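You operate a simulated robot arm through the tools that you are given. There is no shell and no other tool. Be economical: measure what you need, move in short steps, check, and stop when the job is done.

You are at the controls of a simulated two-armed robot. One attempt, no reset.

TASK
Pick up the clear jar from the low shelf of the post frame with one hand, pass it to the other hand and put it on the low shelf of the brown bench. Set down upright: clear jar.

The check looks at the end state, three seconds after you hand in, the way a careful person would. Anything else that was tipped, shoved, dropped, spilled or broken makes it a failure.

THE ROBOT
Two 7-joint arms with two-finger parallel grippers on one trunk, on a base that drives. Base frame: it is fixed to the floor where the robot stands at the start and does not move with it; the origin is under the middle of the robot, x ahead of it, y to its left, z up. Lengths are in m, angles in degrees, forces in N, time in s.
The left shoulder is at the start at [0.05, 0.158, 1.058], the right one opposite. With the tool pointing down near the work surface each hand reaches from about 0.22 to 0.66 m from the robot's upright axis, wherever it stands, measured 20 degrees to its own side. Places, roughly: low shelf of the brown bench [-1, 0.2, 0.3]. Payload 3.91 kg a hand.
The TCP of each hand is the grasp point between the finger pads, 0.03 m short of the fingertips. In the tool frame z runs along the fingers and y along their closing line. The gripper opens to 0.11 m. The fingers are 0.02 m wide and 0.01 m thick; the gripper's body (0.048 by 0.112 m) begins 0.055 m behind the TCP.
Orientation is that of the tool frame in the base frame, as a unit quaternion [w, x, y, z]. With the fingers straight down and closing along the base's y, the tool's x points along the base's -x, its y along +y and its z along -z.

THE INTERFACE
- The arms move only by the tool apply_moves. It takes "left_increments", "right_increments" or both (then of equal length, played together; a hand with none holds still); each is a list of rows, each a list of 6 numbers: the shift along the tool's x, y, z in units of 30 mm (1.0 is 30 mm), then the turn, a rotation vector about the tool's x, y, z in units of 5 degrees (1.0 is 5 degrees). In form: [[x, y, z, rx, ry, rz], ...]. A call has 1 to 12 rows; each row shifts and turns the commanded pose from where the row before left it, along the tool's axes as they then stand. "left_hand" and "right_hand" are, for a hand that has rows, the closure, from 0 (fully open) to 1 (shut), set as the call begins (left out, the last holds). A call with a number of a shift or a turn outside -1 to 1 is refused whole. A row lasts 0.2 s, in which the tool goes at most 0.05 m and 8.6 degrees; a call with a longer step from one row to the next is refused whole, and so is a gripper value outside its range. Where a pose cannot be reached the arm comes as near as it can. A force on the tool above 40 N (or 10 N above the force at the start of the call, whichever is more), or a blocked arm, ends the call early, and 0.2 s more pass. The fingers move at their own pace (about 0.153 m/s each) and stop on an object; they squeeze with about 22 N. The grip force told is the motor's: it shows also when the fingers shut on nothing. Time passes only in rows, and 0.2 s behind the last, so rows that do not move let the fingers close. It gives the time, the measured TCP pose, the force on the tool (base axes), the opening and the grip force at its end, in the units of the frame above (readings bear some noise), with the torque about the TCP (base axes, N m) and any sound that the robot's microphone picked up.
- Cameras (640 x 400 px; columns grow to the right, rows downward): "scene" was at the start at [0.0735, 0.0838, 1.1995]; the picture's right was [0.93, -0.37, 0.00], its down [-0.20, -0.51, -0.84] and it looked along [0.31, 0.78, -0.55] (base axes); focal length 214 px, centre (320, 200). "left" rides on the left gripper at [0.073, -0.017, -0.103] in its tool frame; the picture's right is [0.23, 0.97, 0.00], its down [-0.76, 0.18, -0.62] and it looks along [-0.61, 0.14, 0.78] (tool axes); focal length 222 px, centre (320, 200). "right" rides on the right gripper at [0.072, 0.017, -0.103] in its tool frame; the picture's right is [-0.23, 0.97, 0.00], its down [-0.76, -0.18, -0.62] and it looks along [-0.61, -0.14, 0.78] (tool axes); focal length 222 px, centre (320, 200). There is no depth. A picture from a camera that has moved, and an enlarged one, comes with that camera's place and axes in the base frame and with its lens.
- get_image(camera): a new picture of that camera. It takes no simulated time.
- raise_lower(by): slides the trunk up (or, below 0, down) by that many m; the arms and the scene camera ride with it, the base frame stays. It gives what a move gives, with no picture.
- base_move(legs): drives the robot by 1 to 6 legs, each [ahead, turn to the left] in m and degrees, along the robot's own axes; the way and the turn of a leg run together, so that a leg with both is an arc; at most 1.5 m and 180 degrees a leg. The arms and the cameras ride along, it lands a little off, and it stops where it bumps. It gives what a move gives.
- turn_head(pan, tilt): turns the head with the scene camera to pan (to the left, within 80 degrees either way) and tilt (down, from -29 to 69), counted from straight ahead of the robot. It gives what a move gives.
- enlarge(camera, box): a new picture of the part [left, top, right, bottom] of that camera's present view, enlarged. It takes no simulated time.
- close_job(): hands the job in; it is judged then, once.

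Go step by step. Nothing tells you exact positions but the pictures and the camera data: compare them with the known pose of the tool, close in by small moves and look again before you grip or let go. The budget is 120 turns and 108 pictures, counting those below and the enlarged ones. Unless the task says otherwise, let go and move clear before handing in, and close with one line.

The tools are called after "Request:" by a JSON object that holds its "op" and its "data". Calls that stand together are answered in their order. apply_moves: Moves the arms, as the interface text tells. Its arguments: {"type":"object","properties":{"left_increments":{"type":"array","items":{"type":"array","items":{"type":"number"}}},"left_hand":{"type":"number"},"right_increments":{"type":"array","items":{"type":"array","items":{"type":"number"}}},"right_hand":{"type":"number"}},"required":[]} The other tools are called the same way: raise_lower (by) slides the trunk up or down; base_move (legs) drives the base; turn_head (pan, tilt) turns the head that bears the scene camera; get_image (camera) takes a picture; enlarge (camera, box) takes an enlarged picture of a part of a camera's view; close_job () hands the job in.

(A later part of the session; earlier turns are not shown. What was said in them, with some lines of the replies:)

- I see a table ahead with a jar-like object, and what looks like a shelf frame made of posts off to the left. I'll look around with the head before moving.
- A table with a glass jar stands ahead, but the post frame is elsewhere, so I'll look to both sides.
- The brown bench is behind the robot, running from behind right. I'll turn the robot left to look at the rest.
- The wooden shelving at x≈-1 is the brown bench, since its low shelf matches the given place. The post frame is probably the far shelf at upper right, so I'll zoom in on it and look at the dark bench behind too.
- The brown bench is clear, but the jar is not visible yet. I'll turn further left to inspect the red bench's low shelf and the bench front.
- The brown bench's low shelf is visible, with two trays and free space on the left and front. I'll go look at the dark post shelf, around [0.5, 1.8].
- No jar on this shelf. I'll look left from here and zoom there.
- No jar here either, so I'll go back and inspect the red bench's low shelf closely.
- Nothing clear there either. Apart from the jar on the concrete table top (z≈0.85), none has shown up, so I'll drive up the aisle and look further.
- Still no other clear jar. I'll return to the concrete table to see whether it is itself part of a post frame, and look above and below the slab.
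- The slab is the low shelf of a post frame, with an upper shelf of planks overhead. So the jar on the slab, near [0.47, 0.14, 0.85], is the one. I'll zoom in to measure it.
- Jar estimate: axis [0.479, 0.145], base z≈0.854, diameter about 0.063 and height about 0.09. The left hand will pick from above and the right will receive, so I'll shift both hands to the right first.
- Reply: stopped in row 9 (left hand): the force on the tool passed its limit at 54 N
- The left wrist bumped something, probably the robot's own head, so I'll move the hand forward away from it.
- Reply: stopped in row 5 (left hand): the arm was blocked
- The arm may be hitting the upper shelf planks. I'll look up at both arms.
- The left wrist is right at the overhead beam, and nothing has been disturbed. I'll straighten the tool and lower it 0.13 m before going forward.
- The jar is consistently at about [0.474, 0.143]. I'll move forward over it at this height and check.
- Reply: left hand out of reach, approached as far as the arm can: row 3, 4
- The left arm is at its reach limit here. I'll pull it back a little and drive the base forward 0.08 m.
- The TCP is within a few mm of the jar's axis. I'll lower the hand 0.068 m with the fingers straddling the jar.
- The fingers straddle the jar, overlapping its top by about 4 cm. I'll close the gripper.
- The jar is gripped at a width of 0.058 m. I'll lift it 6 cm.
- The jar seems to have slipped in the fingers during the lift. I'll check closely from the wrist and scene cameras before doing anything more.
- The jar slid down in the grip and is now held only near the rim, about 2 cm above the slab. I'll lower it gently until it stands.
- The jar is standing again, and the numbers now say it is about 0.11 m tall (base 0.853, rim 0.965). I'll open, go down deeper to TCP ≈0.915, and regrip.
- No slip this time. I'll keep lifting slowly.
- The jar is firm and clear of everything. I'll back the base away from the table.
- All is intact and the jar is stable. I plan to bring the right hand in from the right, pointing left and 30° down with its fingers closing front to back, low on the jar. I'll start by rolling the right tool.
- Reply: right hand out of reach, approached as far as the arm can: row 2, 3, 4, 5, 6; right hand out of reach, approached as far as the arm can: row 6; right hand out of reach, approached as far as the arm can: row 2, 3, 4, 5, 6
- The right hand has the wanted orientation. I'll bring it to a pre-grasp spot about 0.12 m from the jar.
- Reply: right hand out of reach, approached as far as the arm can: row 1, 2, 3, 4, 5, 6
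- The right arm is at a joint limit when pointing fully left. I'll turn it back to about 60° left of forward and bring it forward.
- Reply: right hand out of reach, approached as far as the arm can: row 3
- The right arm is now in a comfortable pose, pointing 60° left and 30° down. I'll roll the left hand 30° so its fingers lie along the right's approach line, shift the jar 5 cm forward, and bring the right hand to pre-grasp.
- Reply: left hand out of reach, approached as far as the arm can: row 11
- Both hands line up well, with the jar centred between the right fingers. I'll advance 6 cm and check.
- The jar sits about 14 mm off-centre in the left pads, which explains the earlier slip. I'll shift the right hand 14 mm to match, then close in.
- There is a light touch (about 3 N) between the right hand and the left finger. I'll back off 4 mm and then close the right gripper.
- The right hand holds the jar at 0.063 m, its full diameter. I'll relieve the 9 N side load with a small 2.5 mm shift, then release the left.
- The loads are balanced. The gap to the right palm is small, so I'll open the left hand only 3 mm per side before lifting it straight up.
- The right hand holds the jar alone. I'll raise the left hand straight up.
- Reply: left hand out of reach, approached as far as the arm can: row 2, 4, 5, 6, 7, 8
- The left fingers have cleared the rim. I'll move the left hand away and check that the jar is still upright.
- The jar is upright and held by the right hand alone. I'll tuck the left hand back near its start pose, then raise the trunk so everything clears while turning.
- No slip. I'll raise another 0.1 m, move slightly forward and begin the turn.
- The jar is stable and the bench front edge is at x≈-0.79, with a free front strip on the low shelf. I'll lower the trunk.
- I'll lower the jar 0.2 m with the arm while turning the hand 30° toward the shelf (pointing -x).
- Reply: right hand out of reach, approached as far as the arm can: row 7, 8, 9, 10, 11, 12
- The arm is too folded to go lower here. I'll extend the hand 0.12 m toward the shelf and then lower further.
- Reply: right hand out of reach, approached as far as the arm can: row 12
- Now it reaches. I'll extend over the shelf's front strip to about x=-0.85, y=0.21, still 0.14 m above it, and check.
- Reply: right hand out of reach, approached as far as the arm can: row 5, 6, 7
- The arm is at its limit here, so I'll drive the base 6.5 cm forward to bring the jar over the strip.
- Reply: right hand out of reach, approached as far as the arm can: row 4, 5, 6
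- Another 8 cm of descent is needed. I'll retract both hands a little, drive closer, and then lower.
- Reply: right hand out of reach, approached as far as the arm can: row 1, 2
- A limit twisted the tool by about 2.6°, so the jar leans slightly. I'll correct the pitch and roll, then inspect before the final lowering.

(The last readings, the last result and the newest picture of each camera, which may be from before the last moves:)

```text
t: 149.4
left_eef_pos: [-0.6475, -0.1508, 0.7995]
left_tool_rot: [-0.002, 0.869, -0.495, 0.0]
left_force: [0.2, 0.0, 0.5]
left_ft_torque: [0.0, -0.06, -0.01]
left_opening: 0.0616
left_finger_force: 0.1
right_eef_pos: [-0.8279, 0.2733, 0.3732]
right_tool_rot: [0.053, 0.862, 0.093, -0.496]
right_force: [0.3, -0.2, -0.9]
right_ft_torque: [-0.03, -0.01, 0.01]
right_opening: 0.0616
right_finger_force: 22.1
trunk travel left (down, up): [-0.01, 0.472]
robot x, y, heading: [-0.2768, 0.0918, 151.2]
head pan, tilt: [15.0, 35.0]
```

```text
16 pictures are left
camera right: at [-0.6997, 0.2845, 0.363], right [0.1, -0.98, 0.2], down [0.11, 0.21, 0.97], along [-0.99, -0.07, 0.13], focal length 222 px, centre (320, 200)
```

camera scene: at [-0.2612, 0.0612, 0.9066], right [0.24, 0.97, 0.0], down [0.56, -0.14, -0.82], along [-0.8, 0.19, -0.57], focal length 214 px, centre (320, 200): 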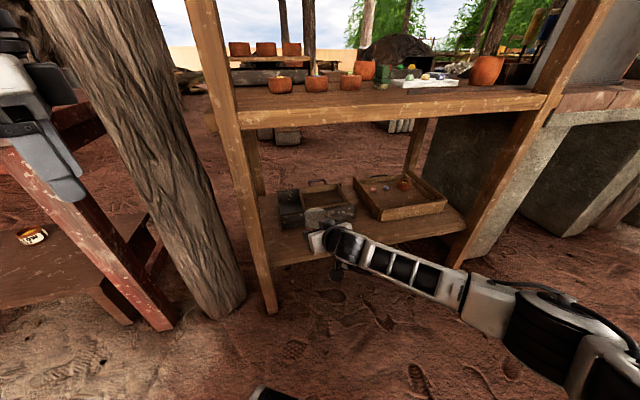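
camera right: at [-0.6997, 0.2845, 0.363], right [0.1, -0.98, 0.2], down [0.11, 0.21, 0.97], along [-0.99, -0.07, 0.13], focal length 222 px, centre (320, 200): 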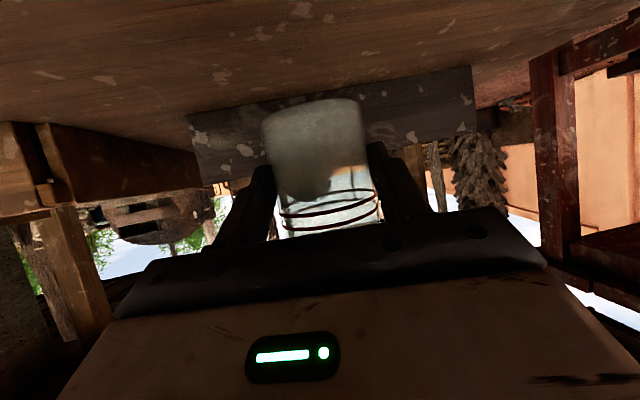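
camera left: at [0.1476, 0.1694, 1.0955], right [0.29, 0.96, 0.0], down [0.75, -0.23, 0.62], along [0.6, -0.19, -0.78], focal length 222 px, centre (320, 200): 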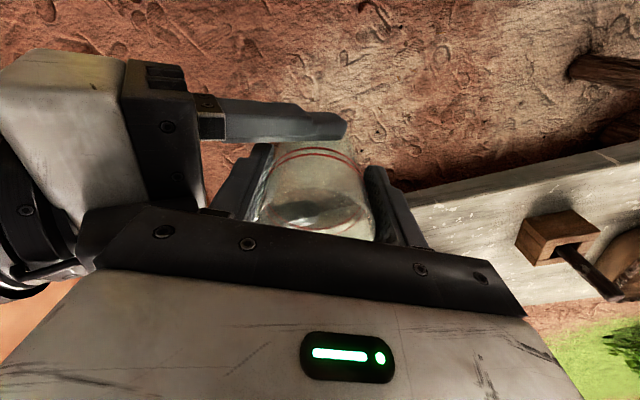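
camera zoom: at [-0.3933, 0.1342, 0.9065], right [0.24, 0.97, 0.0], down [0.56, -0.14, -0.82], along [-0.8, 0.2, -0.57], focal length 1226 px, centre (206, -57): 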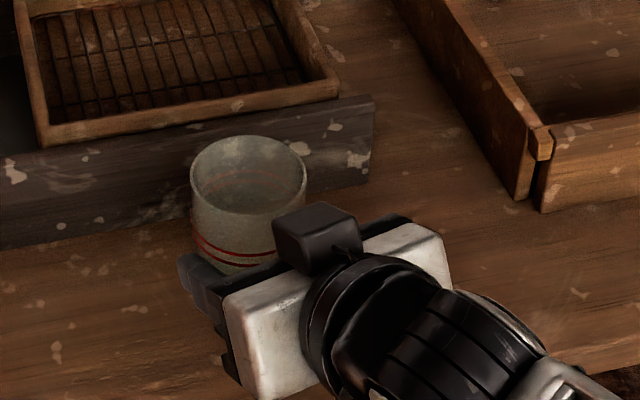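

The jar is upright and about 3 cm above the shelf, clear of the box. I'll lower it slowly.

Request:
{"op": "apply_moves", "data": {"right_increments": [[0.087, 0, 0.05, 0, 0, 0], [0.087, 0, 0.05, 0, 0, 0], [0.087, 0, 0.05, 0, 0, 0], [0.087, 0, 0.05, 0, 0, 0], [0.087, 0, 0.05, 0, 0, 0], [0.087, 0, 0.05, 0, 0, 0], [0.087, 0, 0.05, 0, 0, 0]]}}

Request:
{"op": "get_image", "data": {"camera": "right"}}

```text
t: 151.1
left_eef_pos: [-0.6473, -0.1501, 0.8018]
left_tool_rot: [0.0, 0.869, -0.494, 0.001]
left_force: [0.3, 0.1, -0.2]
left_ft_torque: [0.03, -0.01, 0.03]
left_opening: 0.0615
left_finger_force: 0.1
right_eef_pos: [-0.8293, 0.2859, 0.3532]
right_tool_rot: [0.046, 0.862, 0.092, -0.497]
right_force: [0.3, -0.6, -0.6]
right_ft_torque: [0.0, 0.03, 0.01]
right_opening: 0.0616
right_finger_force: 22.0
trunk travel left (down, up): [-0.01, 0.472]
robot x, y, heading: [-0.271, 0.093, 151.3]
head pan, tilt: [15.0, 35.0]
```

```text
15 pictures are left
camera right: at [-0.7012, 0.2952, 0.3436], right [0.09, -0.98, 0.18], down [0.12, 0.19, 0.97], along [-0.99, -0.06, 0.13], focal length 222 px, centre (320, 200)
```

right: 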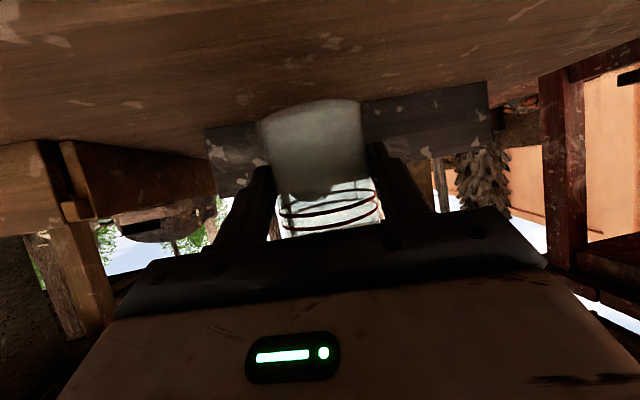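

Request:
{"op": "apply_moves", "data": {"right_increments": [[0.058, 0.03, 0.033, 0, 0, 0.08], [0.058, 0.03, 0.033, 0, 0, 0.08], [0.058, 0, 0.033, 0, 0, 0]]}}

Request:
{"op": "enlarge", "data": {"camera": "right", "box": [200, 60, 440, 260]}}

```text
t: 151.8
left_eef_pos: [-0.6467, -0.1488, 0.8014]
left_tool_rot: [0.001, 0.869, -0.494, 0.001]
left_force: [-0.9, -0.5, -0.3]
left_ft_torque: [0.0, -0.02, -0.01]
left_opening: 0.0616
left_finger_force: 0.1
right_eef_pos: [-0.8303, 0.294, 0.3503]
right_tool_rot: [0.043, 0.862, 0.085, -0.498]
right_force: [-0.1, -0.4, -0.9]
right_ft_torque: [0.0, -0.02, 0.01]
right_opening: 0.0612
right_finger_force: 22.3
trunk travel left (down, up): [-0.01, 0.472]
robot x, y, heading: [-0.273, 0.0936, 151.1]
head pan, tilt: [15.0, 35.0]
```

```text
2.00 times, centred on (320, 160) of right
camera zoom: at [-0.703, 0.3019, 0.3394], right [0.07, -0.98, 0.19], down [0.13, 0.19, 0.97], along [-0.99, -0.05, 0.14], focal length 444 px, centre (320, 280)
```

zoom: 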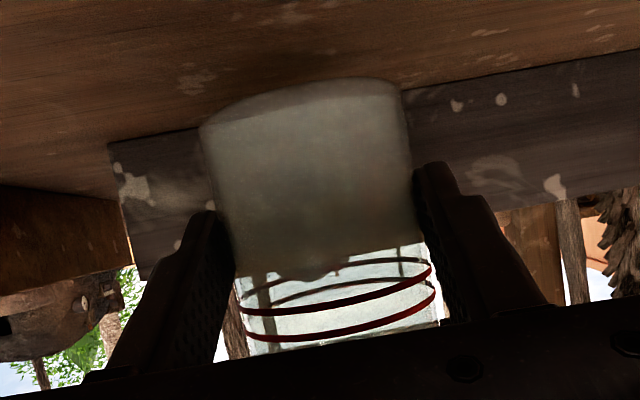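

The arm drifts sideways at this reach, so I'll use the trunk for the last bit of pure vertical descent.

Request:
{"op": "raise_lower", "data": {"by": -0.006}}

Request:
{"op": "enlarge", "data": {"camera": "right", "box": [200, 60, 440, 260]}}

```text
t: 152.4
left_eef_pos: [-0.6457, -0.1502, 0.797]
left_tool_rot: [-0.001, 0.869, -0.494, -0.002]
left_force: [0.6, 0.0, -0.2]
left_ft_torque: [-0.05, 0.02, 0.0]
left_opening: 0.0616
left_finger_force: 0.1
right_eef_pos: [-0.8332, 0.2974, 0.3543]
right_tool_rot: [0.036, 0.859, 0.087, -0.503]
right_force: [-0.2, -0.6, -1.0]
right_ft_torque: [0.0, -0.03, 0.02]
right_opening: 0.0614
right_finger_force: 22.2
trunk travel left (down, up): [-0.004, 0.478]
robot x, y, heading: [-0.2738, 0.0931, 151.0]
head pan, tilt: [15.0, 35.0]
```

```text
2.00 times, centred on (320, 160) of right
camera zoom: at [-0.7065, 0.3048, 0.3425], right [0.07, -0.98, 0.17], down [0.14, 0.18, 0.97], along [-0.99, -0.05, 0.15], focal length 444 px, centre (320, 280)
```

zoom: 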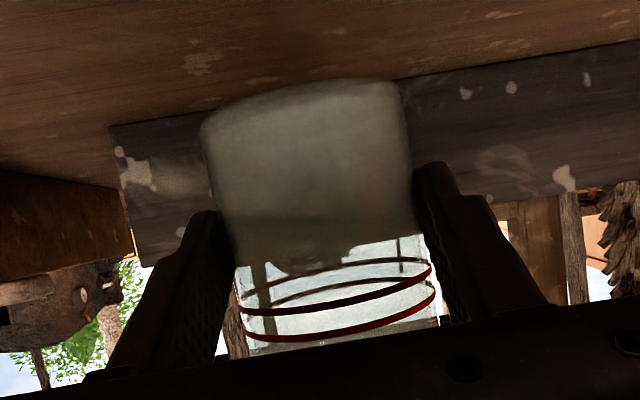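

Something upstream of the right hand seems to be touching, perhaps the wrist's hanging box against the shelf edge. I'll look.

Request:
{"op": "enlarge", "data": {"camera": "scene", "box": [280, 200, 480, 360]}}

Request:
{"op": "turn_head", "data": {"pan": -10, "tilt": 60}}

Request:
{"op": "get_image", "data": {"camera": "scene"}}

```text
2.50 times, centred on (380, 280) of scene
camera zoom: at [-0.3905, 0.1331, 0.9036], right [0.24, 0.97, 0.0], down [0.55, -0.14, -0.82], along [-0.8, 0.2, -0.57], focal length 536 px, centre (170, 0)
```

zoom: 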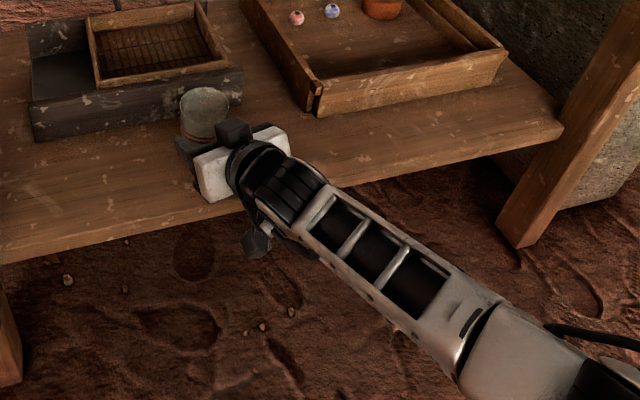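

```text
t: 153.3
left_eef_pos: [-0.645, -0.1502, 0.7967]
left_tool_rot: [-0.001, 0.869, -0.495, -0.001]
left_force: [0.5, 0.1, -0.2]
left_ft_torque: [0.03, -0.03, -0.04]
left_opening: 0.0614
left_finger_force: 0.1
right_eef_pos: [-0.8349, 0.2963, 0.3553]
right_tool_rot: [0.037, 0.858, 0.089, -0.504]
right_force: [-0.3, 0.3, -0.8]
right_ft_torque: [-0.02, 0.01, 0.01]
right_opening: 0.0615
right_finger_force: 22.0
trunk travel left (down, up): [-0.004, 0.478]
robot x, y, heading: [-0.2731, 0.0939, 151.2]
head pan, tilt: [-10.0, 60.0]
```

```text
11 pictures are left
camera scene: at [-0.3576, 0.1538, 0.8683], right [0.63, 0.78, 0.0], down [0.67, -0.54, -0.5], along [-0.39, 0.32, -0.86], focal length 214 px, centre (320, 200)
```

scene: 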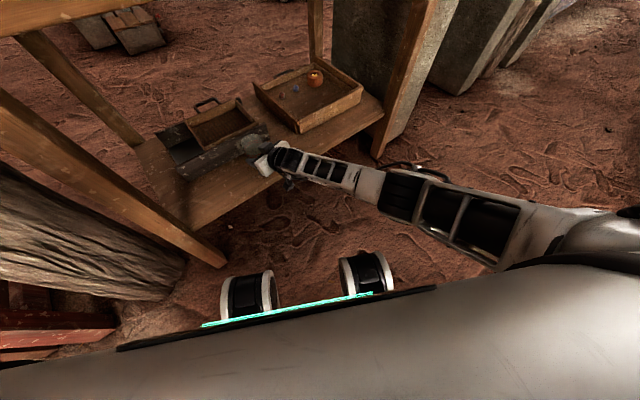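

The shelf top works out to z≈0.285 and the jar base to about 0.31, so something on the arm, probably the upper arm against the base, blocks the last 2.5 cm. I'll raise the trunk 5 cm to free it, then go down with the arm instead.

Request:
{"op": "raise_lower", "data": {"by": 0.05}}

Request:
{"op": "apply_moves", "data": {"right_increments": [[0, 0, 0, 0, 0, 0]]}}

```text
t: 154.2
left_eef_pos: [-0.6475, -0.151, 0.8441]
left_tool_rot: [-0.001, 0.869, -0.495, 0.0]
left_force: [-0.4, -0.4, 0.6]
left_ft_torque: [0.01, -0.02, 0.0]
left_opening: 0.0616
left_finger_force: 0.0
right_eef_pos: [-0.8263, 0.2725, 0.3898]
right_tool_rot: [0.057, 0.863, 0.087, -0.494]
right_force: [-0.4, -0.9, -0.1]
right_ft_torque: [0.0, 0.01, -0.02]
right_opening: 0.0614
right_finger_force: 22.1
trunk travel left (down, up): [-0.054, 0.428]
robot x, y, heading: [-0.2705, 0.0891, 151.0]
head pan, tilt: [-10.0, 60.0]
```

```text
t: 154.6
left_eef_pos: [-0.6483, -0.1493, 0.8438]
left_tool_rot: [-0.001, 0.869, -0.495, 0.001]
left_force: [0.7, 0.0, -0.3]
left_ft_torque: [-0.01, -0.01, -0.01]
left_opening: 0.0615
left_finger_force: 0.2
right_eef_pos: [-0.8273, 0.2717, 0.3904]
right_tool_rot: [0.057, 0.862, 0.087, -0.495]
right_force: [-0.1, 1.3, -1.3]
right_ft_torque: [-0.01, 0.0, -0.03]
right_opening: 0.0613
right_finger_force: 22.5
trunk travel left (down, up): [-0.054, 0.428]
robot x, y, heading: [-0.2738, 0.0934, 151.1]
head pan, tilt: [-10.0, 60.0]
```

The arm snapped back to its commanded pose, so it had been blocked. I'll lower with the arm now.

Request:
{"op": "apply_moves", "data": {"right_increments": [[0.087, 0, 0.05, 0, 0, -0.08], [0.087, 0, 0.05, 0, 0, -0.08], [0.087, 0, 0.05, 0, 0, 0], [0.087, 0, 0.05, 0, 0, 0], [0.087, 0, 0.05, 0, 0, 0], [0.087, 0, 0.05, 0, 0, 0], [0.087, 0, 0.05, 0, 0, 0], [0.087, 0, 0.05, 0, 0, 0], [0.087, 0, 0.05, 0, 0, 0], [0.087, 0, 0.05, 0, 0, 0], [0.087, 0, 0.05, 0, 0, 0], [0.087, 0, 0.05, 0, 0, 0]]}}

```text
t: 157.2
left_eef_pos: [-0.6478, -0.1505, 0.8442]
left_tool_rot: [-0.001, 0.869, -0.495, 0.001]
left_force: [-0.3, 0.2, -0.2]
left_ft_torque: [0.03, -0.03, 0.04]
left_opening: 0.0617
left_finger_force: 0.0
right_eef_pos: [-0.8264, 0.2713, 0.3543]
right_tool_rot: [0.053, 0.862, 0.093, -0.496]
right_force: [0.2, 0.7, -1.1]
right_ft_torque: [-0.01, 0.02, -0.02]
right_opening: 0.0612
right_finger_force: 21.6
trunk travel left (down, up): [-0.054, 0.428]
robot x, y, heading: [-0.2723, 0.0953, 150.9]
head pan, tilt: [-10.0, 60.0]
```

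No drift this time, so it was the arm against the base. I'll continue down.

Request:
{"op": "apply_moves", "data": {"right_increments": [[0.087, 0, 0.05, 0, 0, 0], [0.087, 0, 0.05, 0, 0, 0], [0.087, 0, 0.05, 0, 0, 0], [0.087, 0, 0.05, 0, 0, 0], [0.058, 0, 0.033, 0, 0, 0], [0.058, 0, 0.033, 0, 0, 0]]}}

Request:
{"op": "enlarge", "data": {"camera": "right", "box": [200, 60, 440, 260]}}

```text
t: 158.6
left_eef_pos: [-0.6467, -0.1499, 0.8442]
left_tool_rot: [-0.001, 0.869, -0.494, 0.0]
left_force: [-0.7, -0.5, 0.3]
left_ft_torque: [0.03, 0.0, 0.04]
left_opening: 0.0613
left_finger_force: 0.1
right_eef_pos: [-0.8291, 0.271, 0.3523]
right_tool_rot: [0.052, 0.862, 0.093, -0.495]
right_force: [0.7, 0.5, -1.0]
right_ft_torque: [-0.02, 0.03, -0.03]
right_opening: 0.0612
right_finger_force: 21.7
right hand out of reach, approached as far as the arm can: row 3, 4, 5, 6
trunk travel left (down, up): [-0.054, 0.428]
robot x, y, heading: [-0.2721, 0.0926, 151.3]
head pan, tilt: [-10.0, 60.0]
```

```text
2.00 times, centred on (320, 160) of right
camera zoom: at [-0.702, 0.281, 0.3422], right [0.1, -0.98, 0.2], down [0.11, 0.21, 0.97], along [-0.99, -0.07, 0.13], focal length 444 px, centre (320, 280)
```

zoom: 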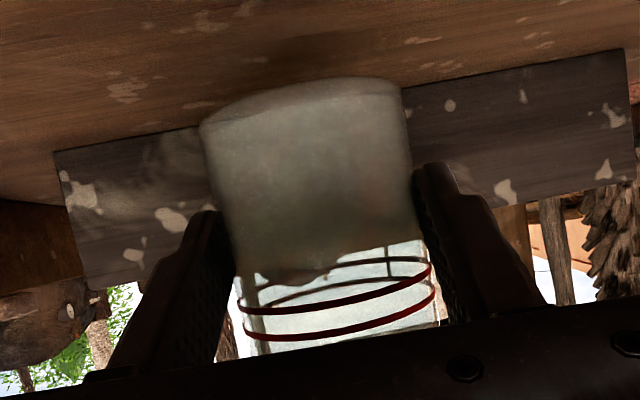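

I'm now at the extension limit with the trunk higher, so I'll drop the trunk 1.8 cm with the arm held.

Request:
{"op": "raise_lower", "data": {"by": -0.018}}

Request:
{"op": "enlarge", "data": {"camera": "right", "box": [200, 60, 440, 260]}}

```text
t: 159.3
left_eef_pos: [-0.6482, -0.1499, 0.8269]
left_tool_rot: [0.0, 0.869, -0.495, 0.0]
left_force: [0.0, 0.7, 0.0]
left_ft_torque: [0.0, 0.02, -0.03]
left_opening: 0.0618
left_finger_force: 0.1
right_eef_pos: [-0.8296, 0.27, 0.3337]
right_tool_rot: [0.052, 0.862, 0.092, -0.496]
right_force: [0.3, -0.3, -1.1]
right_ft_torque: [0.02, 0.02, 0.0]
right_opening: 0.0614
right_finger_force: 21.4
trunk travel left (down, up): [-0.036, 0.446]
robot x, y, heading: [-0.2698, 0.0878, 151.0]
head pan, tilt: [-10.0, 60.0]
```

```text
2.00 times, centred on (320, 160) of right
camera zoom: at [-0.702, 0.281, 0.3242], right [0.1, -0.98, 0.2], down [0.11, 0.21, 0.97], along [-0.99, -0.07, 0.13], focal length 444 px, centre (320, 280)
```

zoom: 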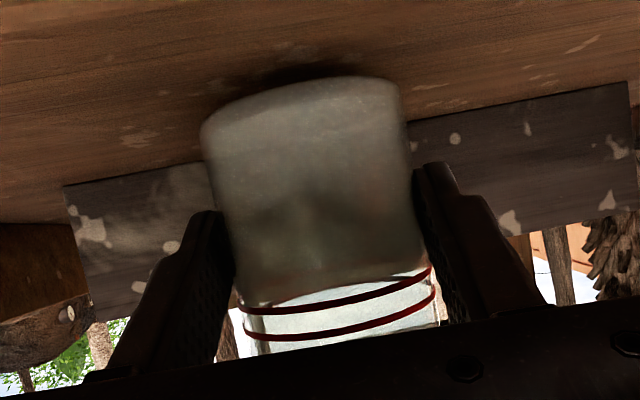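

It went cleanly down, and a contact shadow is forming under the jar. I'll go a few mm more.

Request:
{"op": "raise_lower", "data": {"by": -0.004}}

Request:
{"op": "raise_lower", "data": {"by": -0.003}}

Request:
{"op": "enlarge", "data": {"camera": "right", "box": [200, 60, 440, 260]}}

```text
t: 159.8
left_eef_pos: [-0.6488, -0.1499, 0.8208]
left_tool_rot: [-0.001, 0.869, -0.495, 0.0]
left_force: [0.6, -0.7, 0.0]
left_ft_torque: [-0.01, 0.03, 0.03]
left_opening: 0.0614
left_finger_force: 0.1
right_eef_pos: [-0.8292, 0.27, 0.3307]
right_tool_rot: [0.053, 0.862, 0.092, -0.496]
right_force: [0.4, -0.3, -0.8]
right_ft_torque: [-0.02, 0.03, -0.02]
right_opening: 0.0612
right_finger_force: 21.5
trunk travel left (down, up): [-0.032, 0.45]
robot x, y, heading: [-0.2706, 0.094, 151.0]
head pan, tilt: [-10.0, 60.0]
```

```text
t: 160.3
left_eef_pos: [-0.6478, -0.1495, 0.8189]
left_tool_rot: [-0.001, 0.868, -0.496, 0.0]
left_force: [-0.4, 0.7, -0.6]
left_ft_torque: [0.01, 0.01, 0.01]
left_opening: 0.0617
left_finger_force: 0.1
right_eef_pos: [-0.8295, 0.2702, 0.3274]
right_tool_rot: [0.053, 0.862, 0.093, -0.496]
right_force: [-0.4, 0.3, -1.2]
right_ft_torque: [0.0, -0.01, 0.01]
right_opening: 0.0611
right_finger_force: 21.8
trunk travel left (down, up): [-0.029, 0.453]
robot x, y, heading: [-0.2685, 0.0914, 151.0]
head pan, tilt: [-10.0, 60.0]
```

```text
2.00 times, centred on (320, 160) of right
camera zoom: at [-0.702, 0.2808, 0.3172], right [0.1, -0.98, 0.2], down [0.11, 0.21, 0.97], along [-0.99, -0.07, 0.13], focal length 444 px, centre (320, 280)
```

zoom: 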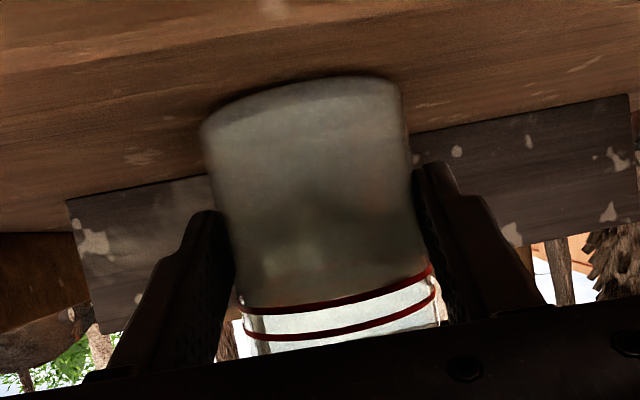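

Request:
{"op": "raise_lower", "data": {"by": -0.003}}

Request:
{"op": "raise_lower", "data": {"by": -0.002}}

```text
t: 160.8
left_eef_pos: [-0.6472, -0.149, 0.8167]
left_tool_rot: [-0.001, 0.869, -0.494, 0.001]
left_force: [0.4, 0.5, 0.2]
left_ft_torque: [0.02, -0.02, 0.04]
left_opening: 0.0616
left_finger_force: 0.1
right_eef_pos: [-0.8298, 0.2691, 0.325]
right_tool_rot: [0.053, 0.861, 0.093, -0.497]
right_force: [0.2, -0.8, 2.2]
right_ft_torque: [-0.05, 0.11, 0.04]
right_opening: 0.0604
right_finger_force: 21.9
trunk travel left (down, up): [-0.026, 0.456]
robot x, y, heading: [-0.2763, 0.0912, 150.9]
head pan, tilt: [-10.0, 60.0]
```

```text
t: 161.3
left_eef_pos: [-0.6474, -0.1502, 0.8144]
left_tool_rot: [0.0, 0.869, -0.495, 0.0]
left_force: [-1.5, -0.2, -0.8]
left_ft_torque: [0.01, 0.0, -0.02]
left_opening: 0.0614
left_finger_force: 0.0
right_eef_pos: [-0.8305, 0.2703, 0.3234]
right_tool_rot: [0.053, 0.861, 0.094, -0.497]
right_force: [0.7, 0.0, 6.4]
right_ft_torque: [-0.06, 0.27, 0.01]
right_opening: 0.0555
right_finger_force: 22.0
trunk travel left (down, up): [-0.024, 0.458]
robot x, y, heading: [-0.2715, 0.0928, 151.5]
head pan, tilt: [-10.0, 60.0]
```

The jar has touched down (6 N upward). I'll release now.

Request:
{"op": "apply_moves", "data": {"right_increments": [[0, 0, 0, 0, 0, 0], [0, 0, 0, 0, 0, 0], [0, 0, 0, 0, 0, 0]], "right_hand": 0.1}}

Request:
{"op": "enlarge", "data": {"camera": "right", "box": [160, 40, 480, 260]}}

```text
t: 162.2
left_eef_pos: [-0.6488, -0.1513, 0.8152]
left_tool_rot: [0.0, 0.869, -0.495, 0.001]
left_force: [-0.2, 0.0, 0.2]
left_ft_torque: [0.0, -0.05, 0.02]
left_opening: 0.0616
left_finger_force: 0.0
right_eef_pos: [-0.8296, 0.2688, 0.323]
right_tool_rot: [0.053, 0.862, 0.093, -0.496]
right_force: [-0.8, 0.1, -0.2]
right_ft_torque: [-0.04, -0.01, 0.01]
right_opening: 0.099
right_finger_force: 0.0
trunk travel left (down, up): [-0.024, 0.458]
robot x, y, heading: [-0.2732, 0.0924, 151.3]
head pan, tilt: [-10.0, 60.0]
```

```text
1.82 times, centred on (320, 150) of right
camera zoom: at [-0.702, 0.2809, 0.3121], right [0.1, -0.98, 0.2], down [0.11, 0.21, 0.97], along [-0.99, -0.07, 0.13], focal length 404 px, centre (320, 291)
```

zoom: 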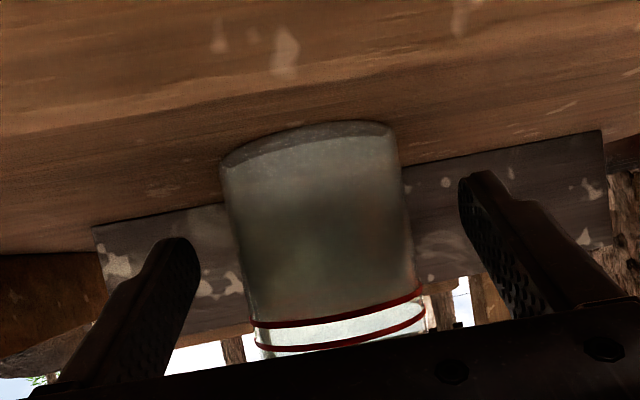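

The jar stands freely on the shelf. I'll withdraw the right hand straight back along its fingers.

Request:
{"op": "apply_moves", "data": {"right_increments": [[0, 0, -0.2, 0, 0, 0], [0, 0, -0.3, 0, 0, 0], [0, 0, -0.4, 0, 0, 0], [0, 0, -0.4, 0, 0, 0], [0, 0, -0.4, 0, 0, 0], [0, 0, -0.4, 0, 0, 0], [0, 0, -0.4, 0, 0, 0], [0, 0, -0.4, 0, 0, 0], [0, 0, -0.4, 0, 0, 0], [0, 0, -0.4, 0, 0, 0]]}}

Request:
{"op": "get_image", "data": {"camera": "right"}}

```text
t: 163.4
left_eef_pos: [-0.6475, -0.1498, 0.8103]
left_tool_rot: [-0.001, 0.869, -0.495, -0.001]
left_force: [0.1, 1.1, -1.1]
left_ft_torque: [-0.01, -0.01, 0.06]
left_opening: 0.0618
left_finger_force: 0.1
right_eef_pos: [-0.8374, 0.3141, 0.4204]
right_tool_rot: [0.012, 0.83, 0.111, -0.546]
right_force: [-0.5, -0.4, -0.6]
right_ft_torque: [0.02, 0.01, 0.0]
right_opening: 0.099
right_finger_force: 0.2
trunk travel left (down, up): [-0.024, 0.458]
robot x, y, heading: [-0.2716, 0.0951, 151.0]
head pan, tilt: [-10.0, 60.0]
stopped in row 6 (right hand): the arm was blocked; the commanded pose is now the measured one
```

```text
6 pictures are left
camera right: at [-0.712, 0.3254, 0.395], right [0.11, -0.99, 0.11], down [0.24, 0.13, 0.96], along [-0.97, -0.08, 0.25], focal length 222 px, centre (320, 200)
```

right: 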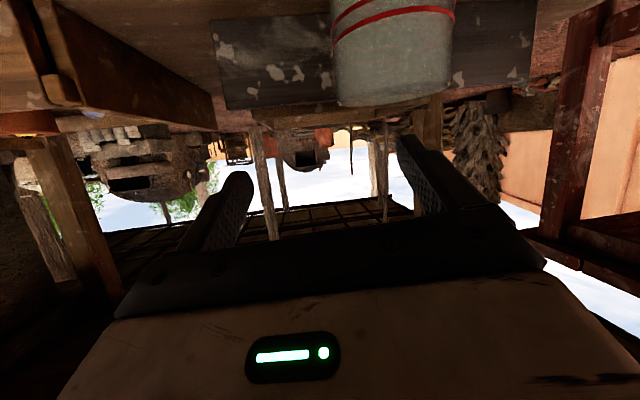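

The folding arm jammed and lifted the hand above the jar, but the jar still stands. I'll raise the trunk to gain clearance, then back the base away.

Request:
{"op": "raise_lower", "data": {"by": 0.08}}

Request:
{"op": "get_image", "data": {"camera": "right"}}

```text
t: 164.6
left_eef_pos: [-0.6469, -0.1493, 0.8946]
left_tool_rot: [-0.001, 0.868, -0.496, 0.001]
left_force: [0.2, 0.2, 0.3]
left_ft_torque: [-0.01, 0.02, 0.01]
left_opening: 0.0618
left_finger_force: 0.0
right_eef_pos: [-0.8347, 0.3104, 0.5001]
right_tool_rot: [0.015, 0.832, 0.11, -0.543]
right_force: [1.1, 0.0, 0.3]
right_ft_torque: [0.0, 0.01, 0.02]
right_opening: 0.099
right_finger_force: 0.1
trunk travel left (down, up): [-0.104, 0.378]
robot x, y, heading: [-0.2701, 0.0923, 151.4]
head pan, tilt: [-10.0, 60.0]
```

```text
5 pictures are left
camera right: at [-0.7099, 0.3219, 0.4752], right [0.11, -0.99, 0.12], down [0.23, 0.14, 0.96], along [-0.97, -0.08, 0.25], focal length 222 px, centre (320, 200)
```

right: 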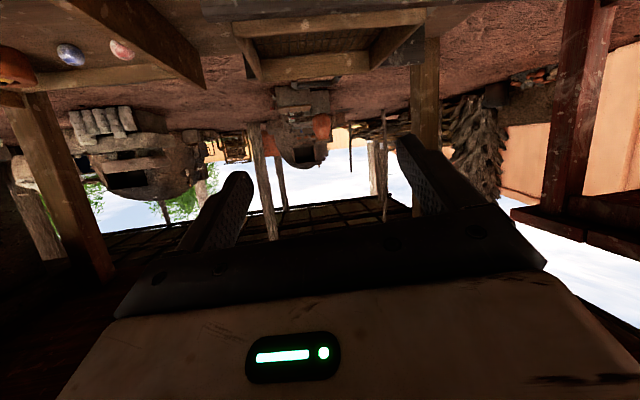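

Clear of the jar. Now I'll back the base away and take a look.

Request:
{"op": "base_move", "data": {"legs": [[-0.2, 0]]}}

Request:
{"op": "turn_head", "data": {"pan": 12, "tilt": 30}}

Request:
{"op": "get_image", "data": {"camera": "scene"}}

```text
t: 166.2
left_eef_pos: [-0.474, -0.2455, 0.895]
left_tool_rot: [-0.002, 0.868, -0.497, 0.001]
left_force: [-0.7, 0.1, 0.7]
left_ft_torque: [-0.01, -0.01, 0.01]
left_opening: 0.0618
left_finger_force: 0.1
right_eef_pos: [-0.6613, 0.2167, 0.4991]
right_tool_rot: [0.016, 0.832, 0.109, -0.544]
right_force: [1.1, 0.5, 0.0]
right_ft_torque: [-0.02, 0.0, 0.03]
right_opening: 0.099
right_finger_force: 0.2
trunk travel left (down, up): [-0.104, 0.378]
robot x, y, heading: [-0.1034, -0.0055, 151.0]
head pan, tilt: [-10.0, 60.0]
```

```text
t: 167.1
left_eef_pos: [-0.475, -0.2438, 0.894]
left_tool_rot: [0.0, 0.867, -0.498, 0.0]
left_force: [-0.6, 0.1, 0.0]
left_ft_torque: [0.01, 0.01, 0.0]
left_opening: 0.0617
left_finger_force: 0.1
right_eef_pos: [-0.6616, 0.2176, 0.4997]
right_tool_rot: [0.015, 0.832, 0.109, -0.544]
right_force: [-0.1, -0.3, 0.3]
right_ft_torque: [-0.04, 0.03, 0.0]
right_opening: 0.0991
right_finger_force: 0.1
trunk travel left (down, up): [-0.104, 0.378]
robot x, y, heading: [-0.0988, -0.0052, 151.0]
head pan, tilt: [12.0, 30.0]
```

```text
4 pictures are left
camera scene: at [-0.2209, 0.0439, 1.0083], right [0.29, 0.96, 0.0], down [0.48, -0.15, -0.87], along [-0.83, 0.25, -0.5], focal length 214 px, centre (320, 200)
```

scene: 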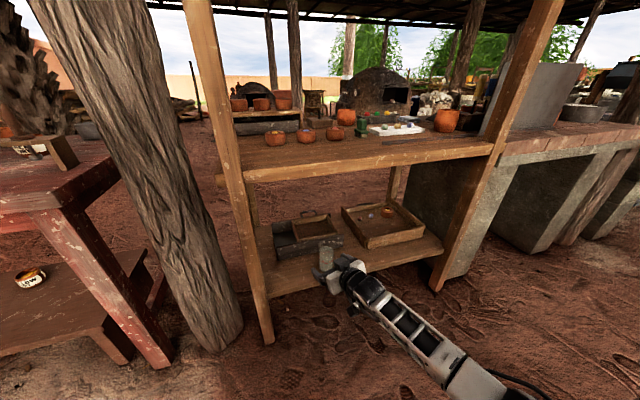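

Request:
{"op": "enlarge", "data": {"camera": "scene", "box": [260, 190, 460, 310]}}

```text
3.20 times, centred on (360, 250) of scene
camera zoom: at [-0.2209, 0.0439, 1.0083], right [0.29, 0.96, 0.0], down [0.48, -0.15, -0.87], along [-0.83, 0.25, -0.5], focal length 686 px, centre (192, 40)
```

zoom: 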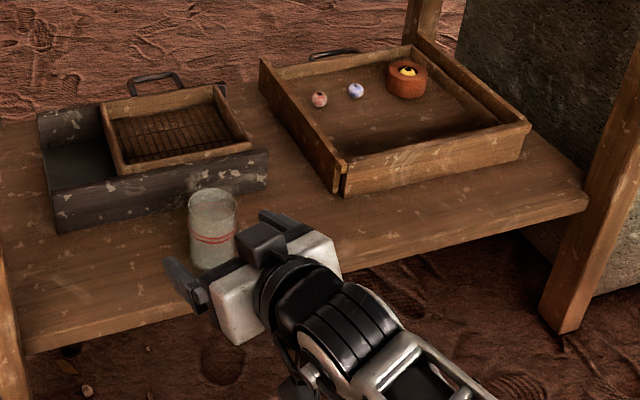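

The clear jar stands upright on the brown bench's low shelf, between the trays' front and the edge. Both hands are clear of it and nothing else has moved. Handing in.

Request:
{"op": "close_job", "data": {}}

```text
The job is handed in.
```

The clear jar is standing upright on the low shelf of the brown bench. The left hand picked it up and passed it to the right, which set it down, and both hands are clear with nothing else seen disturbed in my pictures.
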